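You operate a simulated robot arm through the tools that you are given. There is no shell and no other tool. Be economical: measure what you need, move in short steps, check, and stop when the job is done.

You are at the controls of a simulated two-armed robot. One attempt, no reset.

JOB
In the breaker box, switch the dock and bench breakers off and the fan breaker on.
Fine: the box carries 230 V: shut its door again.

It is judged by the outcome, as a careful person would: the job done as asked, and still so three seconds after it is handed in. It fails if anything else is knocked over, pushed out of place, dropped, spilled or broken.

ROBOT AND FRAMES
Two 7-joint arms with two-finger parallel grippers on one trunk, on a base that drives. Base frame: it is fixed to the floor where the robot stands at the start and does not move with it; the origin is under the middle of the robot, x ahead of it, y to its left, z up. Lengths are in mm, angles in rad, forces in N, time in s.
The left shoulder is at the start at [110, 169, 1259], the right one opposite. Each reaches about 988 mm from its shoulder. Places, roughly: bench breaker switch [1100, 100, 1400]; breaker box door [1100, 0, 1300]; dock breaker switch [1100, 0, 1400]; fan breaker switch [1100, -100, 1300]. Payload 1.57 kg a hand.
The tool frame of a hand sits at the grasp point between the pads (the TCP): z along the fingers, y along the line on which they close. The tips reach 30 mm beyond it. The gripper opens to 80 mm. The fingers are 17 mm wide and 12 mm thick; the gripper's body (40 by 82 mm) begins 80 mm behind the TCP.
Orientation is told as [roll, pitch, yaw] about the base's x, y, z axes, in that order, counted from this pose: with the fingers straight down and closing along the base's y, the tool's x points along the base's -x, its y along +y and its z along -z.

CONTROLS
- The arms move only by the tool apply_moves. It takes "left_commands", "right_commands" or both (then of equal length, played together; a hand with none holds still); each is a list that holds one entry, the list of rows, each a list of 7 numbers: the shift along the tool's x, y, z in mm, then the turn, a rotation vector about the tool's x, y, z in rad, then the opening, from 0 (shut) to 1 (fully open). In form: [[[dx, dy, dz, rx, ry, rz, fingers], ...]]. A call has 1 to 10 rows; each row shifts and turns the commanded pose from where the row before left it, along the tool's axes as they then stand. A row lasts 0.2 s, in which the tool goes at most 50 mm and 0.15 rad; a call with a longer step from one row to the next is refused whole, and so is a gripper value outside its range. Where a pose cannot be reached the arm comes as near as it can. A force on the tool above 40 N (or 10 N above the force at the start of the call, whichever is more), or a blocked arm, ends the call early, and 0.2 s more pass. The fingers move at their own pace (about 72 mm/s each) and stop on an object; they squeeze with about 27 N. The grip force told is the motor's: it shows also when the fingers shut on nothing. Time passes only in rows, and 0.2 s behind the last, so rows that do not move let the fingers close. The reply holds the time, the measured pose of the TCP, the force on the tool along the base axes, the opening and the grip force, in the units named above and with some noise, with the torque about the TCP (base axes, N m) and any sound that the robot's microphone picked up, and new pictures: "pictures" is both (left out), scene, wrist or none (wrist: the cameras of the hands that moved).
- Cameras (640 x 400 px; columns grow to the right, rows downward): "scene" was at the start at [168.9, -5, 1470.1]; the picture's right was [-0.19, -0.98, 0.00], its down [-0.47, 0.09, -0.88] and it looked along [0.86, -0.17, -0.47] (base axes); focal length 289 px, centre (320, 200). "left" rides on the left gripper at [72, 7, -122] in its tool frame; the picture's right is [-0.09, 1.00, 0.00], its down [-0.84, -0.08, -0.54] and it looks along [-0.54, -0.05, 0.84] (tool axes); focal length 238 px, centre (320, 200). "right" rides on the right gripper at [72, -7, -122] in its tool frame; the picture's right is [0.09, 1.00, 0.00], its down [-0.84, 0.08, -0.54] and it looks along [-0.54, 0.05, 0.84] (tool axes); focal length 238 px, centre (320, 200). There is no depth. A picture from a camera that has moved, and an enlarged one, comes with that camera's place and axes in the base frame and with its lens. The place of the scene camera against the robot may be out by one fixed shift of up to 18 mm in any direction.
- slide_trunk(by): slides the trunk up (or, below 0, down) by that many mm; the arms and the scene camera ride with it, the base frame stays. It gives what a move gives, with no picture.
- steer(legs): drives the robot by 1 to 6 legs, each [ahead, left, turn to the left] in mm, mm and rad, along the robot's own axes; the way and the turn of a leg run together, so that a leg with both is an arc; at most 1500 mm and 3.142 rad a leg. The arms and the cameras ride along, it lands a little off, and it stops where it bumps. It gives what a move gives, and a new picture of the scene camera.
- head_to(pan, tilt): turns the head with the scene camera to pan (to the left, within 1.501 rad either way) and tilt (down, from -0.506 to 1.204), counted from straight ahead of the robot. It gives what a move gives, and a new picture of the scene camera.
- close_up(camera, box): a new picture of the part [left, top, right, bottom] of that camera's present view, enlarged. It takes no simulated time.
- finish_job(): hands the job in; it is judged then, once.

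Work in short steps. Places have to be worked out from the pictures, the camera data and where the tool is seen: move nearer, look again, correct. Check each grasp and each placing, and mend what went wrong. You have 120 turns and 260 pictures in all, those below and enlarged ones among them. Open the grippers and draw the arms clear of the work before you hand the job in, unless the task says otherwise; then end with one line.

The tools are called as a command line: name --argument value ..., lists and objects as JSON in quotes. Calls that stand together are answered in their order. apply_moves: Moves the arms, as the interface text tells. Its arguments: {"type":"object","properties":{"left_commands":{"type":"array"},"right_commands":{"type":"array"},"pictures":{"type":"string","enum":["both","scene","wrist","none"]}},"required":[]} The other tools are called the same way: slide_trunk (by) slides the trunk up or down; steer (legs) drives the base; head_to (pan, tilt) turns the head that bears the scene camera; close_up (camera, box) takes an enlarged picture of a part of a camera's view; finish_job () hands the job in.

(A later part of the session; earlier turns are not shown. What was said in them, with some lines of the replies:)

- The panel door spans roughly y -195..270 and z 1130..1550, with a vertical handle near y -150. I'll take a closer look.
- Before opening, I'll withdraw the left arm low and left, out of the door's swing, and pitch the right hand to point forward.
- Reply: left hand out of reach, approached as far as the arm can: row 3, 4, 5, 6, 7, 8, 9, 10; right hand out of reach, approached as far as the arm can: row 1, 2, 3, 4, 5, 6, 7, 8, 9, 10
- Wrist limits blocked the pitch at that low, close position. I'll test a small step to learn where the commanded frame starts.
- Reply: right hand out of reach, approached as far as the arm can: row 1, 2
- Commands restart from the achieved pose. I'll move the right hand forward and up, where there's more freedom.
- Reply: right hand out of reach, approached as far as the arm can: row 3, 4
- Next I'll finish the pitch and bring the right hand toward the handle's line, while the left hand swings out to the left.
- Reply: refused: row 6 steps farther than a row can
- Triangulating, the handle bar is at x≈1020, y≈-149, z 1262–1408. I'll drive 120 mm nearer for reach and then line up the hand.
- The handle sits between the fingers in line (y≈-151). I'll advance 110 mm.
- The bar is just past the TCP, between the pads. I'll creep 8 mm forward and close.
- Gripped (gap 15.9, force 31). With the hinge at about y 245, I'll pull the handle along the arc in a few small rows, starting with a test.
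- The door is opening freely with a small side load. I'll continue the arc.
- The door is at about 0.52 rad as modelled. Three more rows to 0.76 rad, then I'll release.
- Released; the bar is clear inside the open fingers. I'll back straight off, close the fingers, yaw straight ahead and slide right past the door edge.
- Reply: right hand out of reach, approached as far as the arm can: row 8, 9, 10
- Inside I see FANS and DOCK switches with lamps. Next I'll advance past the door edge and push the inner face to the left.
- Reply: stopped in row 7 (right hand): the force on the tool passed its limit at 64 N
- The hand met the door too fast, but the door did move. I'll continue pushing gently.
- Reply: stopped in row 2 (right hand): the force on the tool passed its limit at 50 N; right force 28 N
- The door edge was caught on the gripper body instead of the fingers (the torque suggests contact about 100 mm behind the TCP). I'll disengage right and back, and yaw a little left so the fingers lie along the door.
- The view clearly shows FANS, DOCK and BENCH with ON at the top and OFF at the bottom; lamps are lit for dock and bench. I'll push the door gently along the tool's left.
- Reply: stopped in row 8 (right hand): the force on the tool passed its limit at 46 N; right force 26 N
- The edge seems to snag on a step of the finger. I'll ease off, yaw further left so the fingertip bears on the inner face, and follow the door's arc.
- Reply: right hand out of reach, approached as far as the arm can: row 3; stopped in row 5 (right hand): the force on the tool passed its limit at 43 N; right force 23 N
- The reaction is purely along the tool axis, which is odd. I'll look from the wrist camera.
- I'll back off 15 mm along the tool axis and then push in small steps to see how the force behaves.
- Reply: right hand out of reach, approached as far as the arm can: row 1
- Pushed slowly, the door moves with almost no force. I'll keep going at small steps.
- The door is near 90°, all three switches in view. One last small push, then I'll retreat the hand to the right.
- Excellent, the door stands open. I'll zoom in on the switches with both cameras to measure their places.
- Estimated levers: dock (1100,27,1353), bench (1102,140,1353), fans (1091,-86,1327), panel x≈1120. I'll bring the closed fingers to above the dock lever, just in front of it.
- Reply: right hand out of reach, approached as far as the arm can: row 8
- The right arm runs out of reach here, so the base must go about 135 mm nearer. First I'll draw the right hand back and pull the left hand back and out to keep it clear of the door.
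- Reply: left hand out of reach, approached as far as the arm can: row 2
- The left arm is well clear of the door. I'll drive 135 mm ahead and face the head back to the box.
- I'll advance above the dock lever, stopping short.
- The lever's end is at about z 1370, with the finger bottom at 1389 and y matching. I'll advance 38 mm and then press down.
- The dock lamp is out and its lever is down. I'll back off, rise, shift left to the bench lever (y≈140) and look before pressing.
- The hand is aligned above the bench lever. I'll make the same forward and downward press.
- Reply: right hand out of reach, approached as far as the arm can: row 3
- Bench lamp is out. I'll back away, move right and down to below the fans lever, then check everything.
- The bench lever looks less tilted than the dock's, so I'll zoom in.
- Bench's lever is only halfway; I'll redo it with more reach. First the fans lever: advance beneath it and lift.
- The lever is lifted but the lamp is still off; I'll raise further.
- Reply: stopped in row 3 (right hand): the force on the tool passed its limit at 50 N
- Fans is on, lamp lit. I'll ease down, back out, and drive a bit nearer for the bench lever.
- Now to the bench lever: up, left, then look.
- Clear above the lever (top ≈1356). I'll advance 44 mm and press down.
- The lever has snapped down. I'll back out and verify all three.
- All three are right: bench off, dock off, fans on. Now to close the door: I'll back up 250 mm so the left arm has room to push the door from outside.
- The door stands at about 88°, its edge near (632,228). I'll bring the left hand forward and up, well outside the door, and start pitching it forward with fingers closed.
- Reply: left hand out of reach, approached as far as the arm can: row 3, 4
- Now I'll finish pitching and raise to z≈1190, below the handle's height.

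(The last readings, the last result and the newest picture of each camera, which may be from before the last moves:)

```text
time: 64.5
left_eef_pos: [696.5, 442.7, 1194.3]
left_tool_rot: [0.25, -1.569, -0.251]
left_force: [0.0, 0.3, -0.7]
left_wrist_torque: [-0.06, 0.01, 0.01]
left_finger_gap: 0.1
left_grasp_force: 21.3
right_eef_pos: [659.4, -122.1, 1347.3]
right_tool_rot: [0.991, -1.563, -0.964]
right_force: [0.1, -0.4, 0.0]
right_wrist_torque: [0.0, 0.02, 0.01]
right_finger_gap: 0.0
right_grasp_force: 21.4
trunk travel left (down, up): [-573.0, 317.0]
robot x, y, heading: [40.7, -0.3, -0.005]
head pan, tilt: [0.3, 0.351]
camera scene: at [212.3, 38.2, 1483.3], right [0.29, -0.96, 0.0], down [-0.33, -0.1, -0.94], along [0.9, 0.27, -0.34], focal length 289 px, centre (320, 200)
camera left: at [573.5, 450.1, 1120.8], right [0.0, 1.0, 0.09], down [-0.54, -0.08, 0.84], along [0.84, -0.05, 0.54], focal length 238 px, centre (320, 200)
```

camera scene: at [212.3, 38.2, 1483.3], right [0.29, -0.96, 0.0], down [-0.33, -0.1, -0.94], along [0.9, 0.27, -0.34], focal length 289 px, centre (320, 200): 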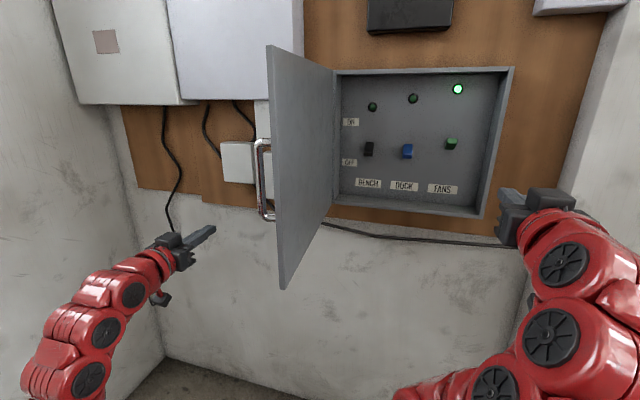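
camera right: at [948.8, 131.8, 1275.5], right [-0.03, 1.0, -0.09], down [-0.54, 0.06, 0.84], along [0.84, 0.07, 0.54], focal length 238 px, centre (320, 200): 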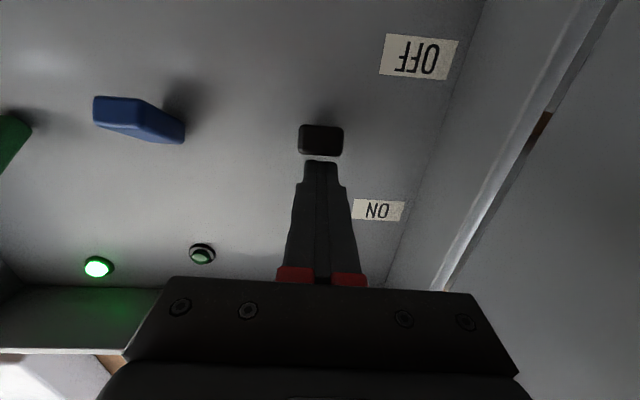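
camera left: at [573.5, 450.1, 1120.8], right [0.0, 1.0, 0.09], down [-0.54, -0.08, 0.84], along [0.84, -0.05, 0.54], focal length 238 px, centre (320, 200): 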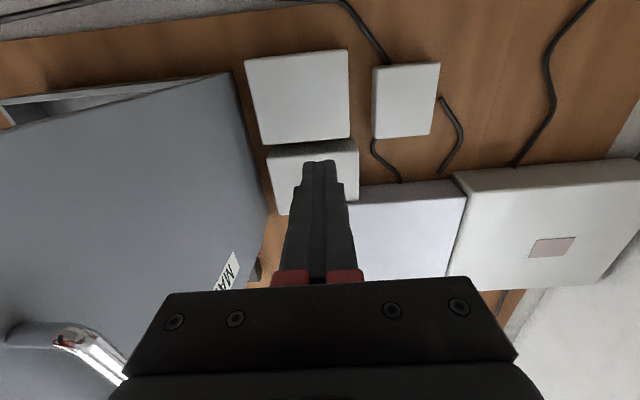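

The left hand is outside the door, which I can see to its right. I'll yaw it right by 0.5 so the fingertip leads, and come alongside.

apply_moves --left_commands '[[[0, -25, 0, 0.125, 0, 0, 0], [0, -25, 0, 0.125, 0, 0, 0], [0, -20, 0, 0.125, 0, 0, 0], [0, -20, 0, 0.125, 0, 0, 0], [0, 0, 0, 0, 0, 0, 0]]]' --pictures "both"

```text
time: 65.7
left_eef_pos: [677.9, 353.6, 1192.3]
left_tool_rot: [-0.432, -1.568, -0.076]
left_force: [0.5, 0.6, -0.6]
left_wrist_torque: [0.01, 0.04, -0.01]
left_finger_gap: 0.0
left_grasp_force: 21.3
right_eef_pos: [660.7, -122.2, 1347.8]
right_tool_rot: [0.966, -1.565, -0.94]
right_force: [-0.2, 0.4, 1.5]
right_wrist_torque: [0.01, 0.02, 0.03]
right_finger_gap: 0.1
right_grasp_force: 21.1
trunk travel left (down, up): [-573.0, 317.0]
robot x, y, heading: [40.7, -4.3, -0.005]
head pan, tilt: [0.3, 0.351]
camera scene: at [212.1, 38.8, 1483.3], right [0.29, -0.96, 0.0], down [-0.33, -0.1, -0.94], along [0.9, 0.27, -0.34], focal length 289 px, centre (320, 200)
camera left: at [574.0, 419.4, 1119.6], right [0.48, 0.87, 0.09], down [-0.51, 0.19, 0.84], along [0.71, -0.45, 0.54], focal length 238 px, centre (320, 200)
```

scene: 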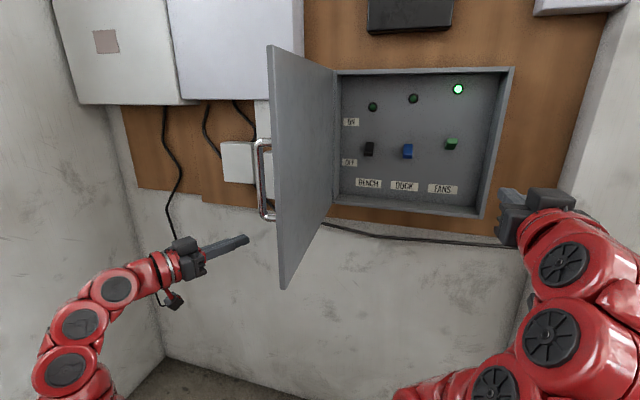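
left: 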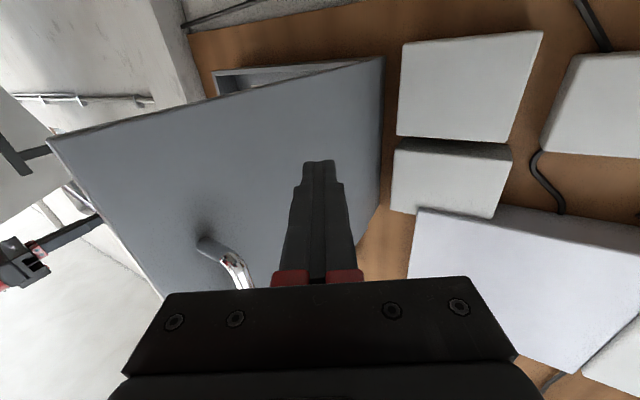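

I'll approach the door face and push in slow steps, following the closing arc.

apply_moves --left_commands '[[[0, -17, 9, 0, 0, 0, 0], [0, -17, 9, 0, 0, 0, 0], [0, -9, 5, 0, 0, 0, 0], [0, -5, 3, 0, 0, 0, 0], [0, -5, 3, 0, 0, 0, 0], [0, -5, 3, 0, 0, 0, 0], [0, -5, 3, 0, 0, 0, 0], [0, -5, 3, 0, 0, 0, 0], [0, -6, 4, 0, 0, 0, 0], [0, -6, 4, 0, 0, 0, 0]]]' --pictures "scene"

```text
time: 67.9
left_eef_pos: [679.3, 262.9, 1191.1]
left_tool_rot: [-0.605, -1.567, 0.099]
left_force: [0.2, 1.0, 0.4]
left_wrist_torque: [0.01, 0.01, 0.02]
left_finger_gap: 0.0
left_grasp_force: 21.6
right_eef_pos: [660.5, -122.9, 1348.1]
right_tool_rot: [0.976, -1.563, -0.946]
right_force: [0.5, 0.4, -0.4]
right_wrist_torque: [0.01, 0.0, -0.02]
right_finger_gap: 0.0
right_grasp_force: 21.3
trunk travel left (down, up): [-573.0, 317.0]
robot x, y, heading: [44.2, -0.2, -0.003]
head pan, tilt: [0.3, 0.351]
camera scene: at [212.2, 38.7, 1483.3], right [0.29, -0.96, 0.0], down [-0.33, -0.1, -0.94], along [0.9, 0.27, -0.34], focal length 289 px, centre (320, 200)
```

scene: 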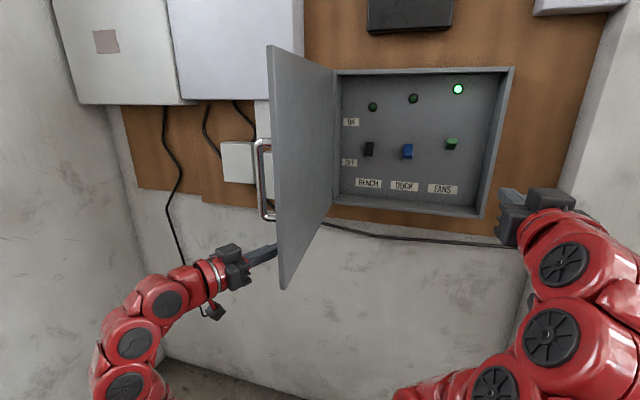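

Near contact; I'll continue the slow push along the arc.

apply_moves --left_commands '[[[0, -5, 3, 0, 0, 0, 0], [0, -5, 3, 0, 0, 0, 0], [0, -6, 3.5, 0, 0, 0, 0], [0, -6, 3.5, 0, 0, 0, 0], [0, -6, 3.5, 0, 0, 0, 0], [0, -6, 4, 0, 0, 0, 0], [0, -6, 4, 0, 0, 0, 0], [0, -6, 4.5, 0, 0, 0, 0], [0, -6, 4.5, 0, 0, 0, 0], [0, -6, 5, 0, 0, 0, 0]]]' --pictures "none"

apply_moves --left_commands '[[[0, -5, 4, 0, 0, 0, 0], [0, -6, 5, 0, 0, 0, 0], [0, -6, 5, 0, 0, 0, 0], [0, -6, 5, 0, 0, 0, 0], [0, -6, 6, 0, 0, 0, 0], [0, -6, 6, 0, 0, 0, 0], [0, -6, 6, 0, 0, 0, 0], [0, -6, 7, 0, 0, 0, 0], [0, -6, 7, 0, 0, 0, 0], [0, -6, 7, 0, 0, 0, 0]]]' --pictures "both"

```text
time: 70.1
left_eef_pos: [685.4, 193.7, 1191.6]
left_tool_rot: [-0.603, -1.569, 0.099]
left_force: [0.1, -1.1, 0.8]
left_wrist_torque: [0.0, -0.03, 0.0]
left_finger_gap: 0.1
left_grasp_force: 21.4
right_eef_pos: [661.0, -122.3, 1346.4]
right_tool_rot: [0.979, -1.563, -0.956]
right_force: [-0.4, 0.4, -0.5]
right_wrist_torque: [-0.03, 0.01, 0.02]
right_finger_gap: 0.0
right_grasp_force: 21.3
trunk travel left (down, up): [-573.0, 317.0]
robot x, y, heading: [47.8, -0.6, -0.005]
head pan, tilt: [0.3, 0.351]
```

```text
time: 72.3
left_eef_pos: [707.4, 113.2, 1192.0]
left_tool_rot: [-0.413, -1.569, -0.09]
left_force: [-0.4, -0.4, -0.1]
left_wrist_torque: [0.01, 0.02, 0.01]
left_finger_gap: 0.1
left_grasp_force: 21.2
right_eef_pos: [660.9, -121.7, 1347.1]
right_tool_rot: [1.005, -1.562, -0.978]
right_force: [-0.7, -1.5, 0.5]
right_wrist_torque: [-0.01, 0.01, 0.03]
right_finger_gap: 0.0
right_grasp_force: 21.1
trunk travel left (down, up): [-573.0, 317.0]
robot x, y, heading: [43.6, 4.3, -0.009]
head pan, tilt: [0.3, 0.351]
camera scene: at [212.2, 38.5, 1483.3], right [0.29, -0.96, 0.0], down [-0.33, -0.1, -0.94], along [0.9, 0.27, -0.34], focal length 289 px, centre (320, 200)
camera left: at [603.6, 177.5, 1118.5], right [0.48, 0.87, 0.09], down [-0.51, 0.19, 0.84], along [0.71, -0.45, 0.54], focal length 238 px, centre (320, 200)
```

scene: 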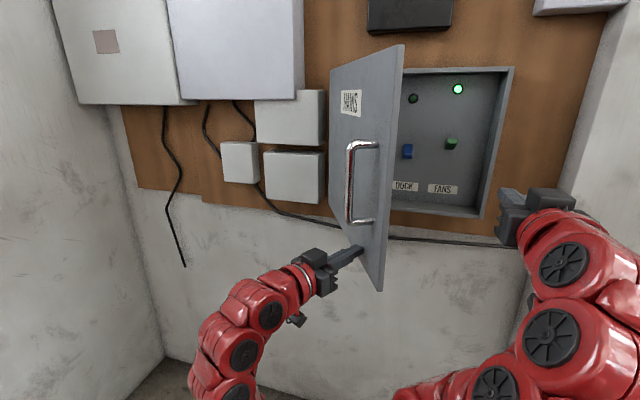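
left: 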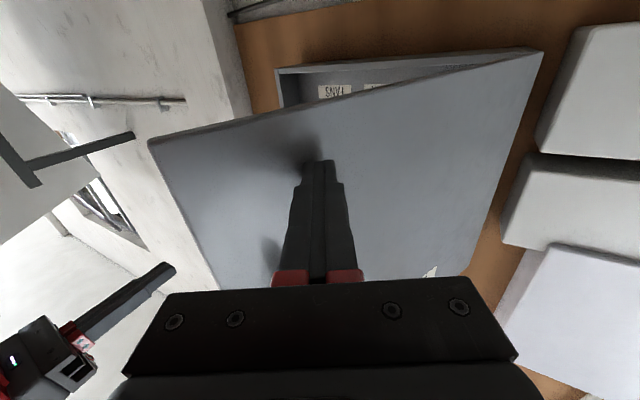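

Closing smoothly (θ≈1.15). I'll continue along the arc.

apply_moves --left_commands '[[[0, -5, 7, 0, 0, 0, 0], [0, -5, 7.5, 0, 0, 0, 0], [0, -5, 8, 0, 0, 0, 0], [0, -5, 8, 0, 0, 0, 0], [0, -4.5, 8.5, 0, 0, 0, 0], [0, -4.5, 8.5, 0, 0, 0, 0], [0, -4, 9, 0, 0, 0, 0], [0, -4, 9, 0, 0, 0, 0], [0, -4, 9, 0, 0, 0, 0], [0, -3.5, 9, 0, 0, 0, 0]]]' --pictures "none"

apply_moves --left_commands '[[[0, -3, 8, 0, 0, 0, 0], [0, -3, 9, 0, 0, 0, 0], [0, -2.5, 9, 0, 0, 0, 0], [0, -2, 9, 0, 0, 0, 0], [0, -2, 9, 0, 0, 0, 0], [0, -1.5, 9, 0, 0, 0, 0], [0, -1, 9, 0, 0, 0, 0], [0, -0.5, 9, 0, 0, 0, 0], [0, 0, 9, 0, 0, 0, 0], [0, 0, 9, 0, 0, 0, 0]]]' --pictures "both"

```text
time: 74.5
left_eef_pos: [759.3, 35.8, 1192.1]
left_tool_rot: [-0.621, -1.569, 0.114]
left_force: [-0.4, 0.7, -0.2]
left_wrist_torque: [0.0, -0.01, 0.02]
left_finger_gap: 0.0
left_grasp_force: 21.2
right_eef_pos: [660.5, -122.6, 1347.4]
right_tool_rot: [0.981, -1.563, -0.958]
right_force: [0.5, 0.5, -0.5]
right_wrist_torque: [0.03, 0.02, 0.02]
right_finger_gap: 0.2
right_grasp_force: 21.2
trunk travel left (down, up): [-573.0, 317.0]
robot x, y, heading: [42.1, 0.7, -0.004]
head pan, tilt: [0.3, 0.351]
```

```text
time: 76.7
left_eef_pos: [829.2, -21.8, 1192.3]
left_tool_rot: [-1.06, -1.57, 0.555]
left_force: [-0.5, 0.1, -0.1]
left_wrist_torque: [0.02, 0.01, 0.03]
left_finger_gap: 0.2
left_grasp_force: 21.4
right_eef_pos: [661.2, -122.0, 1347.6]
right_tool_rot: [0.969, -1.564, -0.94]
right_force: [0.5, 0.2, -0.7]
right_wrist_torque: [0.01, -0.01, 0.02]
right_finger_gap: 0.1
right_grasp_force: 21.4
trunk travel left (down, up): [-573.0, 317.0]
robot x, y, heading: [43.1, -1.2, -0.007]
head pan, tilt: [0.3, 0.351]
camera scene: at [212.2, 38.7, 1483.3], right [0.29, -0.96, 0.0], down [-0.33, -0.1, -0.94], along [0.9, 0.27, -0.34], focal length 289 px, centre (320, 200)
camera left: at [724.7, 43.2, 1118.7], right [0.48, 0.87, 0.09], down [-0.51, 0.19, 0.84], along [0.71, -0.45, 0.54], focal length 238 px, centre (320, 200)
```

scene: 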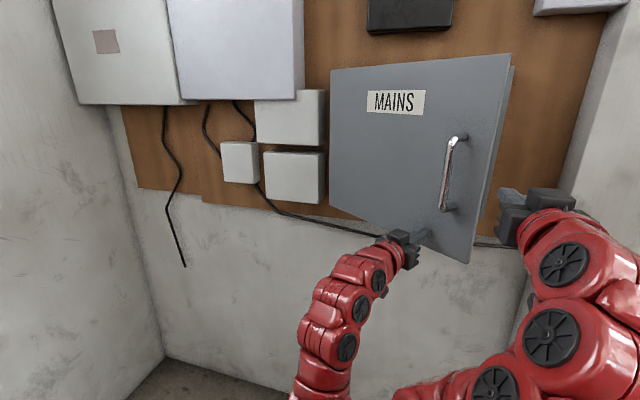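
left: 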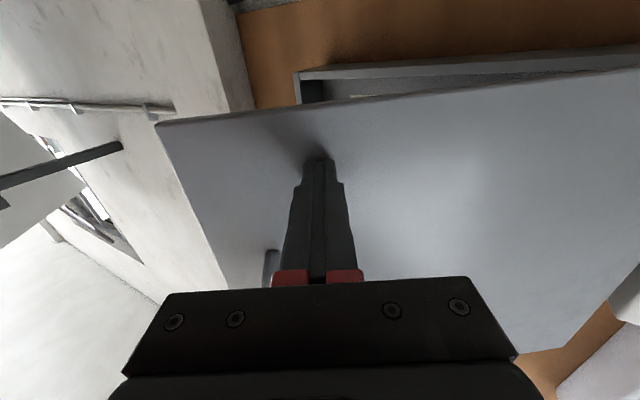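

Well along (θ≈0.6). I'll keep pushing with the left hand.

apply_moves --left_commands '[[[0, 0, 8, 0, 0, 0, 0], [0, 0, 9, 0, 0, 0, 0], [0, 0, 10, 0, 0, 0, 0], [0, 1, 10, 0, 0, 0, 0], [0, 1, 10, 0, 0, 0, 0], [0, 1.5, 10, 0, 0, 0, 0], [0, 2, 10, 0, 0, 0, 0], [0, 2, 10, 0, 0, 0, 0], [0, 2, 10, 0, 0, 0, 0], [0, 3, 9, 0, 0, 0, 0]]]' --pictures "scene"

```text
time: 78.9
left_eef_pos: [919.3, -56.1, 1191.5]
left_tool_rot: [-0.725, -1.569, 0.219]
left_force: [0.1, -0.5, -0.1]
left_wrist_torque: [0.03, -0.01, 0.01]
left_finger_gap: 0.0
left_grasp_force: 21.4
right_eef_pos: [659.7, -121.5, 1346.6]
right_tool_rot: [0.954, -1.564, -0.928]
right_force: [0.5, 0.8, 0.5]
right_wrist_torque: [-0.02, -0.05, 0.01]
right_finger_gap: 0.1
right_grasp_force: 21.2
trunk travel left (down, up): [-573.0, 317.0]
robot x, y, heading: [43.6, -2.1, -0.001]
head pan, tilt: [0.3, 0.351]
camera scene: at [212.3, 38.8, 1483.3], right [0.29, -0.96, 0.0], down [-0.33, -0.1, -0.94], along [0.9, 0.27, -0.34], focal length 289 px, centre (320, 200)
```

scene: 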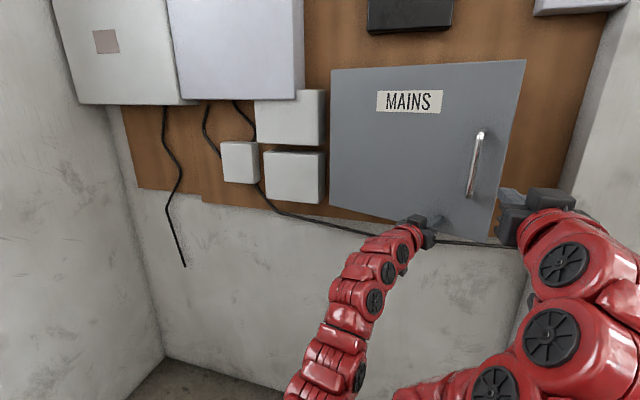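

apply_moves --left_commands '[[[0, 3, 8, 0, 0, 0, 0], [0, 3, 9, 0, 0, 0, 0], [0, 3, 9, 0, 0, 0, 0], [0, 3, 9, 0, 0, 0, 0], [0, 4, 9, 0, 0, 0, 0], [0, 4, 9, 0, 0, 0, 0], [0, 4, 9, 0, 0, 0, 0], [0, 4, 9, 0, 0, 0, 0], [0, 4, 8, 0, 0, 0, 0], [0, 3, 7, 0, 0, 0, 0]]]' --pictures "scene"

```text
time: 81.1
left_eef_pos: [977.2, -68.7, 1186.5]
left_tool_rot: [-0.493, -1.569, -0.01]
left_force: [-0.4, 0.2, -0.4]
left_wrist_torque: [-0.01, 0.01, 0.0]
left_finger_gap: 0.0
left_grasp_force: 21.5
left hand out of reach, approached as far as the arm can: row 7, 8, 9, 10
right_eef_pos: [660.3, -122.8, 1347.1]
right_tool_rot: [0.984, -1.561, -0.958]
right_force: [-0.4, -0.5, -0.8]
right_wrist_torque: [-0.02, 0.02, 0.0]
right_finger_gap: 0.1
right_grasp_force: 21.2
trunk travel left (down, up): [-573.0, 317.0]
robot x, y, heading: [44.8, 1.4, 0.002]
head pan, tilt: [0.3, 0.351]
camera scene: at [212.1, 38.5, 1483.3], right [0.29, -0.96, 0.0], down [-0.33, -0.1, -0.94], along [0.9, 0.27, -0.34], focal length 289 px, centre (320, 200)
```

scene: 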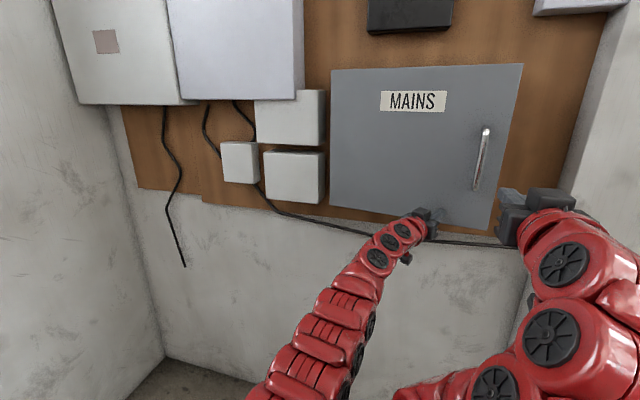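

Left arm is at its reach limit with the door nearly shut. I'll draw it back a little, drive 90 mm ahead, then push the last bit.

apply_moves --left_commands '[[[0, 0, -30, 0, 0, 0, 0], [0, 0, -35, 0, 0, 0, 0], [0, 0, -35, 0, 0, 0, 0], [0, 0, -35, 0, 0, 0, 0]]]' --pictures "none"

steer --legs '[[90, 0, 0]]'

```text
time: 82.1
left_eef_pos: [858.8, -1.4, 1189.0]
left_tool_rot: [-1.486, -1.568, 0.983]
left_force: [0.1, 0.4, -0.3]
left_wrist_torque: [-0.01, -0.02, -0.02]
left_finger_gap: 0.0
left_grasp_force: 21.7
right_eef_pos: [659.2, -121.9, 1349.1]
right_tool_rot: [1.044, -1.565, -1.017]
right_force: [0.1, 0.1, 0.8]
right_wrist_torque: [-0.02, -0.05, 0.0]
right_finger_gap: 0.0
right_grasp_force: 21.5
trunk travel left (down, up): [-573.0, 317.0]
robot x, y, heading: [42.5, 1.2, -0.008]
head pan, tilt: [0.3, 0.351]
```

```text
time: 83.2
left_eef_pos: [946.7, 1.1, 1187.1]
left_tool_rot: [-0.633, -1.568, 0.131]
left_force: [-0.4, -0.4, -0.3]
left_wrist_torque: [0.0, 0.0, 0.01]
left_finger_gap: 0.0
left_grasp_force: 21.2
right_eef_pos: [748.7, -121.4, 1346.0]
right_tool_rot: [0.896, -1.562, -0.867]
right_force: [0.8, -0.1, -0.2]
right_wrist_torque: [-0.02, -0.01, -0.01]
right_finger_gap: 0.3
right_grasp_force: 21.1
trunk travel left (down, up): [-573.0, 317.0]
robot x, y, heading: [132.0, -3.5, -0.007]
head pan, tilt: [0.3, 0.351]
camera scene: at [300.7, 38.9, 1483.2], right [0.29, -0.96, 0.0], down [-0.33, -0.1, -0.94], along [0.9, 0.28, -0.34], focal length 289 px, centre (320, 200)
```

scene: 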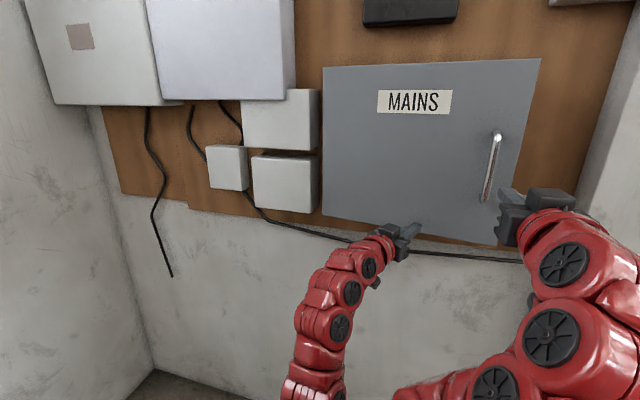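

I'll shift right and push forward gently until the door seats.

apply_moves --left_commands '[[[0, -31, 17, 0, 0, 0, 0], [0, -31, 17, 0, 0, 0, 0], [0, 4, 7, 0, 0, 0, 0], [0, 4, 7, 0, 0, 0, 0], [0, 4, 8, 0, 0, 0, 0], [0, 4, 8, 0, 0, 0, 0], [0, 4, 8, 0, 0, 0, 0], [0, 4, 7, 0, 0, 0, 0], [0, 4, 7, 0, 0, 0, 0], [0, 3, 6, 0, 0, 0, 0]]]' --pictures "scene"

```text
time: 85.4
left_eef_pos: [1012.0, -70.9, 1187.2]
left_tool_rot: [-0.54, -1.568, 0.038]
left_force: [0.1, 0.5, 0.3]
left_wrist_torque: [0.02, -0.01, -0.03]
left_finger_gap: 0.0
left_grasp_force: 21.5
right_eef_pos: [749.5, -121.1, 1347.5]
right_tool_rot: [0.94, -1.566, -0.912]
right_force: [0.2, -0.3, 0.4]
right_wrist_torque: [-0.01, -0.02, 0.0]
right_finger_gap: 0.2
right_grasp_force: 21.3
trunk travel left (down, up): [-573.0, 317.0]
robot x, y, heading: [131.0, -2.6, -0.003]
head pan, tilt: [0.3, 0.351]
camera scene: at [300.0, 38.9, 1483.3], right [0.29, -0.96, 0.0], down [-0.33, -0.1, -0.94], along [0.9, 0.28, -0.34], focal length 289 px, centre (320, 200)
```

scene: 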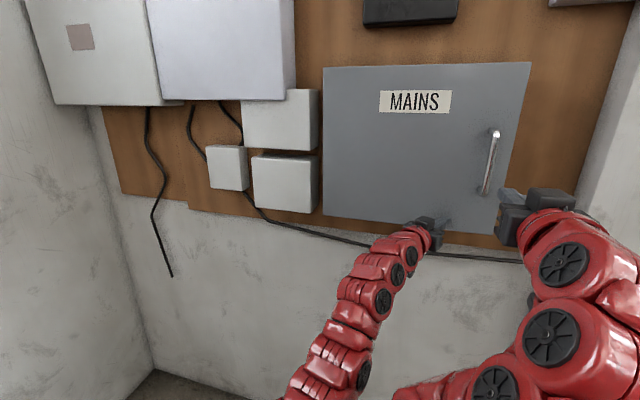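

Nearly shut, still no resistance. I'll push on until force builds.

apply_moves --left_commands '[[[0, 2, 4, 0, 0, 0, 0], [0, 2, 4, 0, 0, 0, 0], [0, 2, 4, 0, 0, 0, 0], [0, 2, 4, 0, 0, 0, 0], [0, 2, 4, 0, 0, 0, 0], [0, 2, 4, 0, 0, 0, 0]]]' --pictures "both"

```text
time: 86.5
left_eef_pos: [1023.5, -72.2, 1189.3]
left_tool_rot: [-1.254, -1.569, 0.747]
left_force: [-32.8, 9.0, -1.1]
left_wrist_torque: [-0.02, 0.03, 0.06]
left_finger_gap: 0.0
left_grasp_force: 21.1
right_eef_pos: [741.0, -117.9, 1349.3]
right_tool_rot: [1.602, -1.566, -1.572]
right_force: [-1.1, 0.1, 0.1]
right_wrist_torque: [0.03, 0.01, 0.0]
right_finger_gap: 0.0
right_grasp_force: 21.2
trunk travel left (down, up): [-573.0, 317.0]
robot x, y, heading: [128.9, 2.0, -0.003]
head pan, tilt: [0.3, 0.351]
stopped in row 5 (left hand): the force on the tool passed its limit at 45 N (the readings are from after the stop); the commanded pose is now the measured one
camera scene: at [291.3, 41.6, 1484.1], right [0.29, -0.96, 0.0], down [-0.32, -0.1, -0.94], along [0.9, 0.28, -0.34], focal length 289 px, centre (320, 200)
camera left: at [920.3, -7.1, 1115.8], right [0.48, 0.87, 0.09], down [-0.51, 0.2, 0.84], along [0.71, -0.45, 0.54], focal length 238 px, centre (320, 200)
```

scene: 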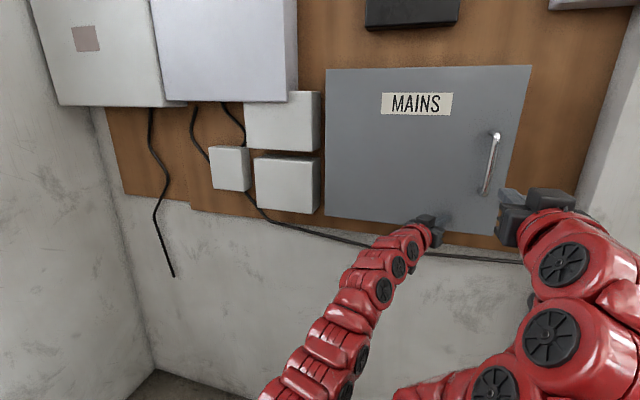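
left: 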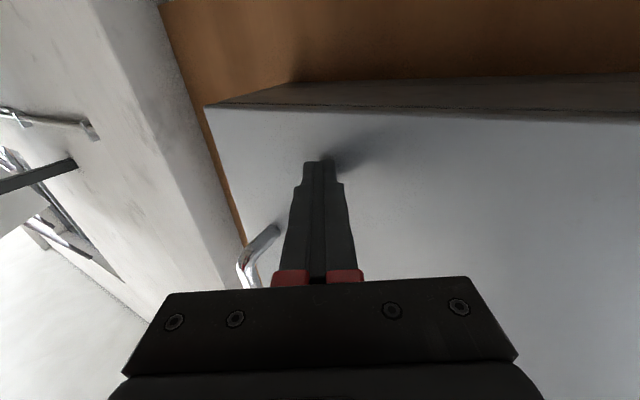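

Resistance of 33–45 N: the door is seated against the frame. I'll back both hands off and open the grippers.

apply_moves --left_commands '[[[0, 0, -15, 0, 0, 0, 0], [0, 0, -30, 0, 0, 0, 0], [0, 0, -35, 0, 0, 0, 0], [0, 0, -35, 0, 0, 0, 0], [0, 20, -35, 0, 0, 0, 1], [0, 20, -35, 0, 0, 0, 1], [0, 20, -20, 0, 0, 0, 1], [0, 20, 0, 0, 0, 0, 1]]]' --right_commands '[[[0, 0, 0, 0, 0, 0, 0], [0, -20, 0, 0, 0, 0, 0], [0, -30, 0, 0, 0, 0, 0], [0, -30, 0, 0, 0, 0, 1], [0, -30, 0, 0, 0, 0, 1], [0, -30, 0, 0, 0, 0, 1], [0, -20, 0, 0, 0, 0, 1], [0, 0, 0, 0, 0, 0, 1]]]' --pictures "both"

head_to --pan 0.0 --tilt 0.2

```text
time: 88.3
left_eef_pos: [890.7, 96.9, 1186.6]
left_tool_rot: [-0.535, -1.564, 0.031]
left_force: [-0.2, 0.4, -0.4]
left_wrist_torque: [0.02, 0.0, -0.02]
left_finger_gap: 80.0
left_grasp_force: 0.0
right_eef_pos: [752.7, -279.8, 1346.6]
right_tool_rot: [0.877, -1.564, -0.847]
right_force: [0.3, 0.9, -0.5]
right_wrist_torque: [-0.02, -0.04, -0.02]
right_finger_gap: 79.9
right_grasp_force: 0.0
trunk travel left (down, up): [-573.0, 317.0]
robot x, y, heading: [131.3, -1.3, 0.0]
head pan, tilt: [0.3, 0.351]
camera scene: at [299.2, 40.1, 1483.2], right [0.29, -0.96, 0.0], down [-0.33, -0.1, -0.94], along [0.9, 0.28, -0.34], focal length 289 px, centre (320, 200)
camera right: at [631.2, -288.6, 1275.1], right [-0.03, 1.0, -0.09], down [-0.54, 0.06, 0.84], along [0.84, 0.07, 0.54], focal length 238 px, centre (320, 200)
camera left: at [786.9, 161.5, 1114.0], right [0.48, 0.87, 0.09], down [-0.51, 0.19, 0.84], along [0.71, -0.45, 0.53], focal length 238 px, centre (320, 200)
```

scene: 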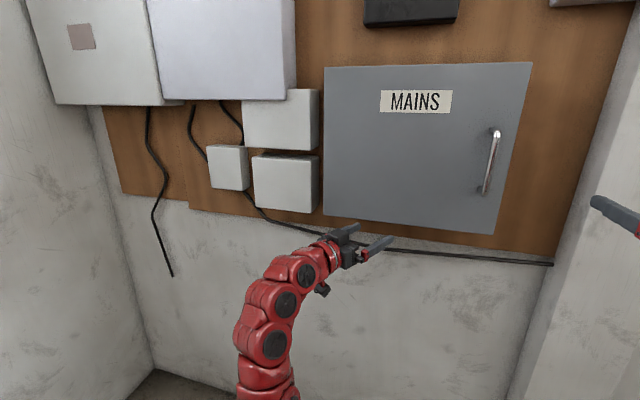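
right: 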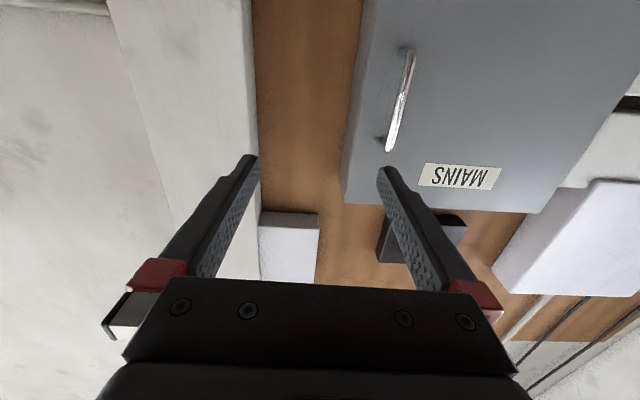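
left: 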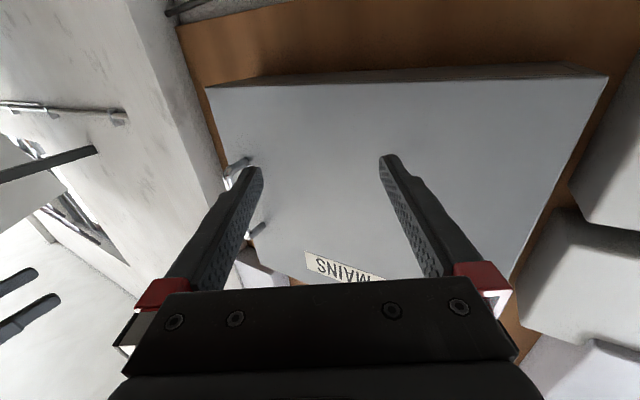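

```text
time: 89.1
left_eef_pos: [890.6, 96.4, 1186.8]
left_tool_rot: [-0.471, -1.563, -0.036]
left_force: [-0.2, 0.0, -0.2]
left_wrist_torque: [0.0, -0.02, 0.0]
left_finger_gap: 79.8
left_grasp_force: 0.0
right_eef_pos: [752.5, -278.2, 1344.9]
right_tool_rot: [0.933, -1.564, -0.902]
right_force: [0.7, 0.1, 0.8]
right_wrist_torque: [0.03, 0.04, -0.02]
right_finger_gap: 80.1
right_grasp_force: 0.1
trunk travel left (down, up): [-573.0, 317.0]
robot x, y, heading: [130.3, 1.2, -0.002]
head pan, tilt: [0.0, 0.201]
camera scene: at [303.0, 11.8, 1497.2], right [0.0, -1.0, 0.0], down [-0.2, 0.0, -0.98], along [0.98, 0.0, -0.2], focal length 289 px, centre (320, 200)
```

scene: 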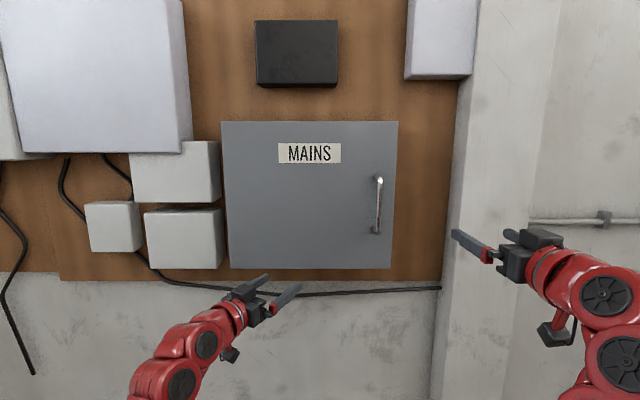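

The door looks flush. I'll zoom at its free edge to be sure, and draw the arms further back.

close_up --camera "scene" --box '[215, 110, 415, 280]'

close_up --camera "left" --box '[180, 50, 640, 200]'

steer --legs '[[-150, 0, 0]]'

```text
2.35 times, centred on (315, 195) of scene
camera zoom: at [303.0, 11.8, 1497.2], right [0.0, -1.0, 0.0], down [-0.2, 0.0, -0.98], along [0.98, 0.0, -0.2], focal length 679 px, centre (332, 212)
```

zoom: 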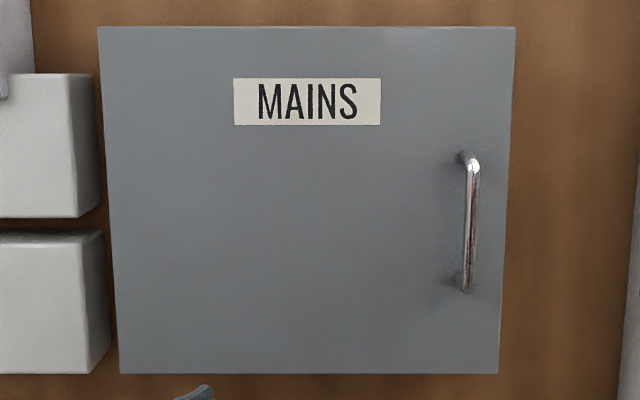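

```text
1.39 times, centred on (410, 125) of left
camera zoom: at [786.8, 160.3, 1113.9], right [0.48, 0.87, 0.09], down [-0.5, 0.19, 0.84], along [0.72, -0.45, 0.53], focal length 332 px, centre (195, 304)
```

zoom: 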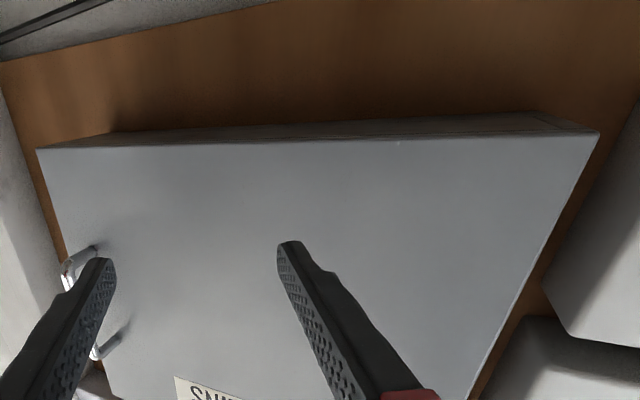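

```text
time: 90.5
left_eef_pos: [739.8, 94.9, 1187.2]
left_tool_rot: [-0.466, -1.564, -0.043]
left_force: [-0.6, -0.2, -0.6]
left_wrist_torque: [0.02, 0.0, 0.01]
left_finger_gap: 80.0
left_grasp_force: 0.1
right_eef_pos: [600.0, -279.9, 1346.6]
right_tool_rot: [1.01, -1.563, -0.983]
right_force: [0.4, 0.3, 0.0]
right_wrist_torque: [-0.03, 0.03, -0.03]
right_finger_gap: 80.1
right_grasp_force: 0.1
trunk travel left (down, up): [-573.0, 317.0]
robot x, y, heading: [-19.0, -0.8, -0.002]
head pan, tilt: [0.0, 0.201]
camera scene: at [151.0, 11.7, 1497.4], right [0.0, -1.0, 0.0], down [-0.2, 0.0, -0.98], along [0.98, 0.0, -0.2], focal length 289 px, centre (320, 200)
```

scene: 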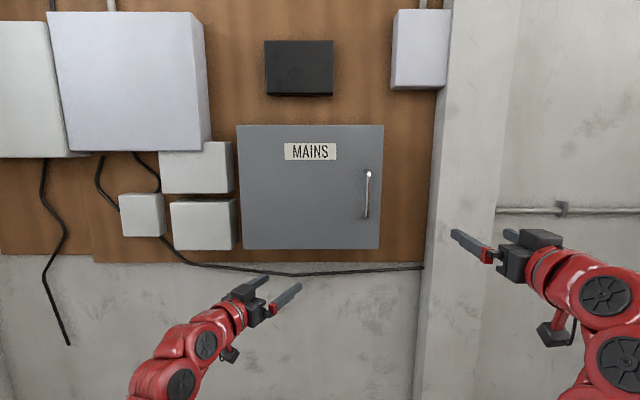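

The door is flush with the box and stays shut, the breakers are set, and the arms are clear with grippers open. I'm handing in.

finish_job

```text
The job is handed in.
```

The dock and bench breakers are off, the fan breaker is on with its lamp lit, and the breaker box door is shut again.
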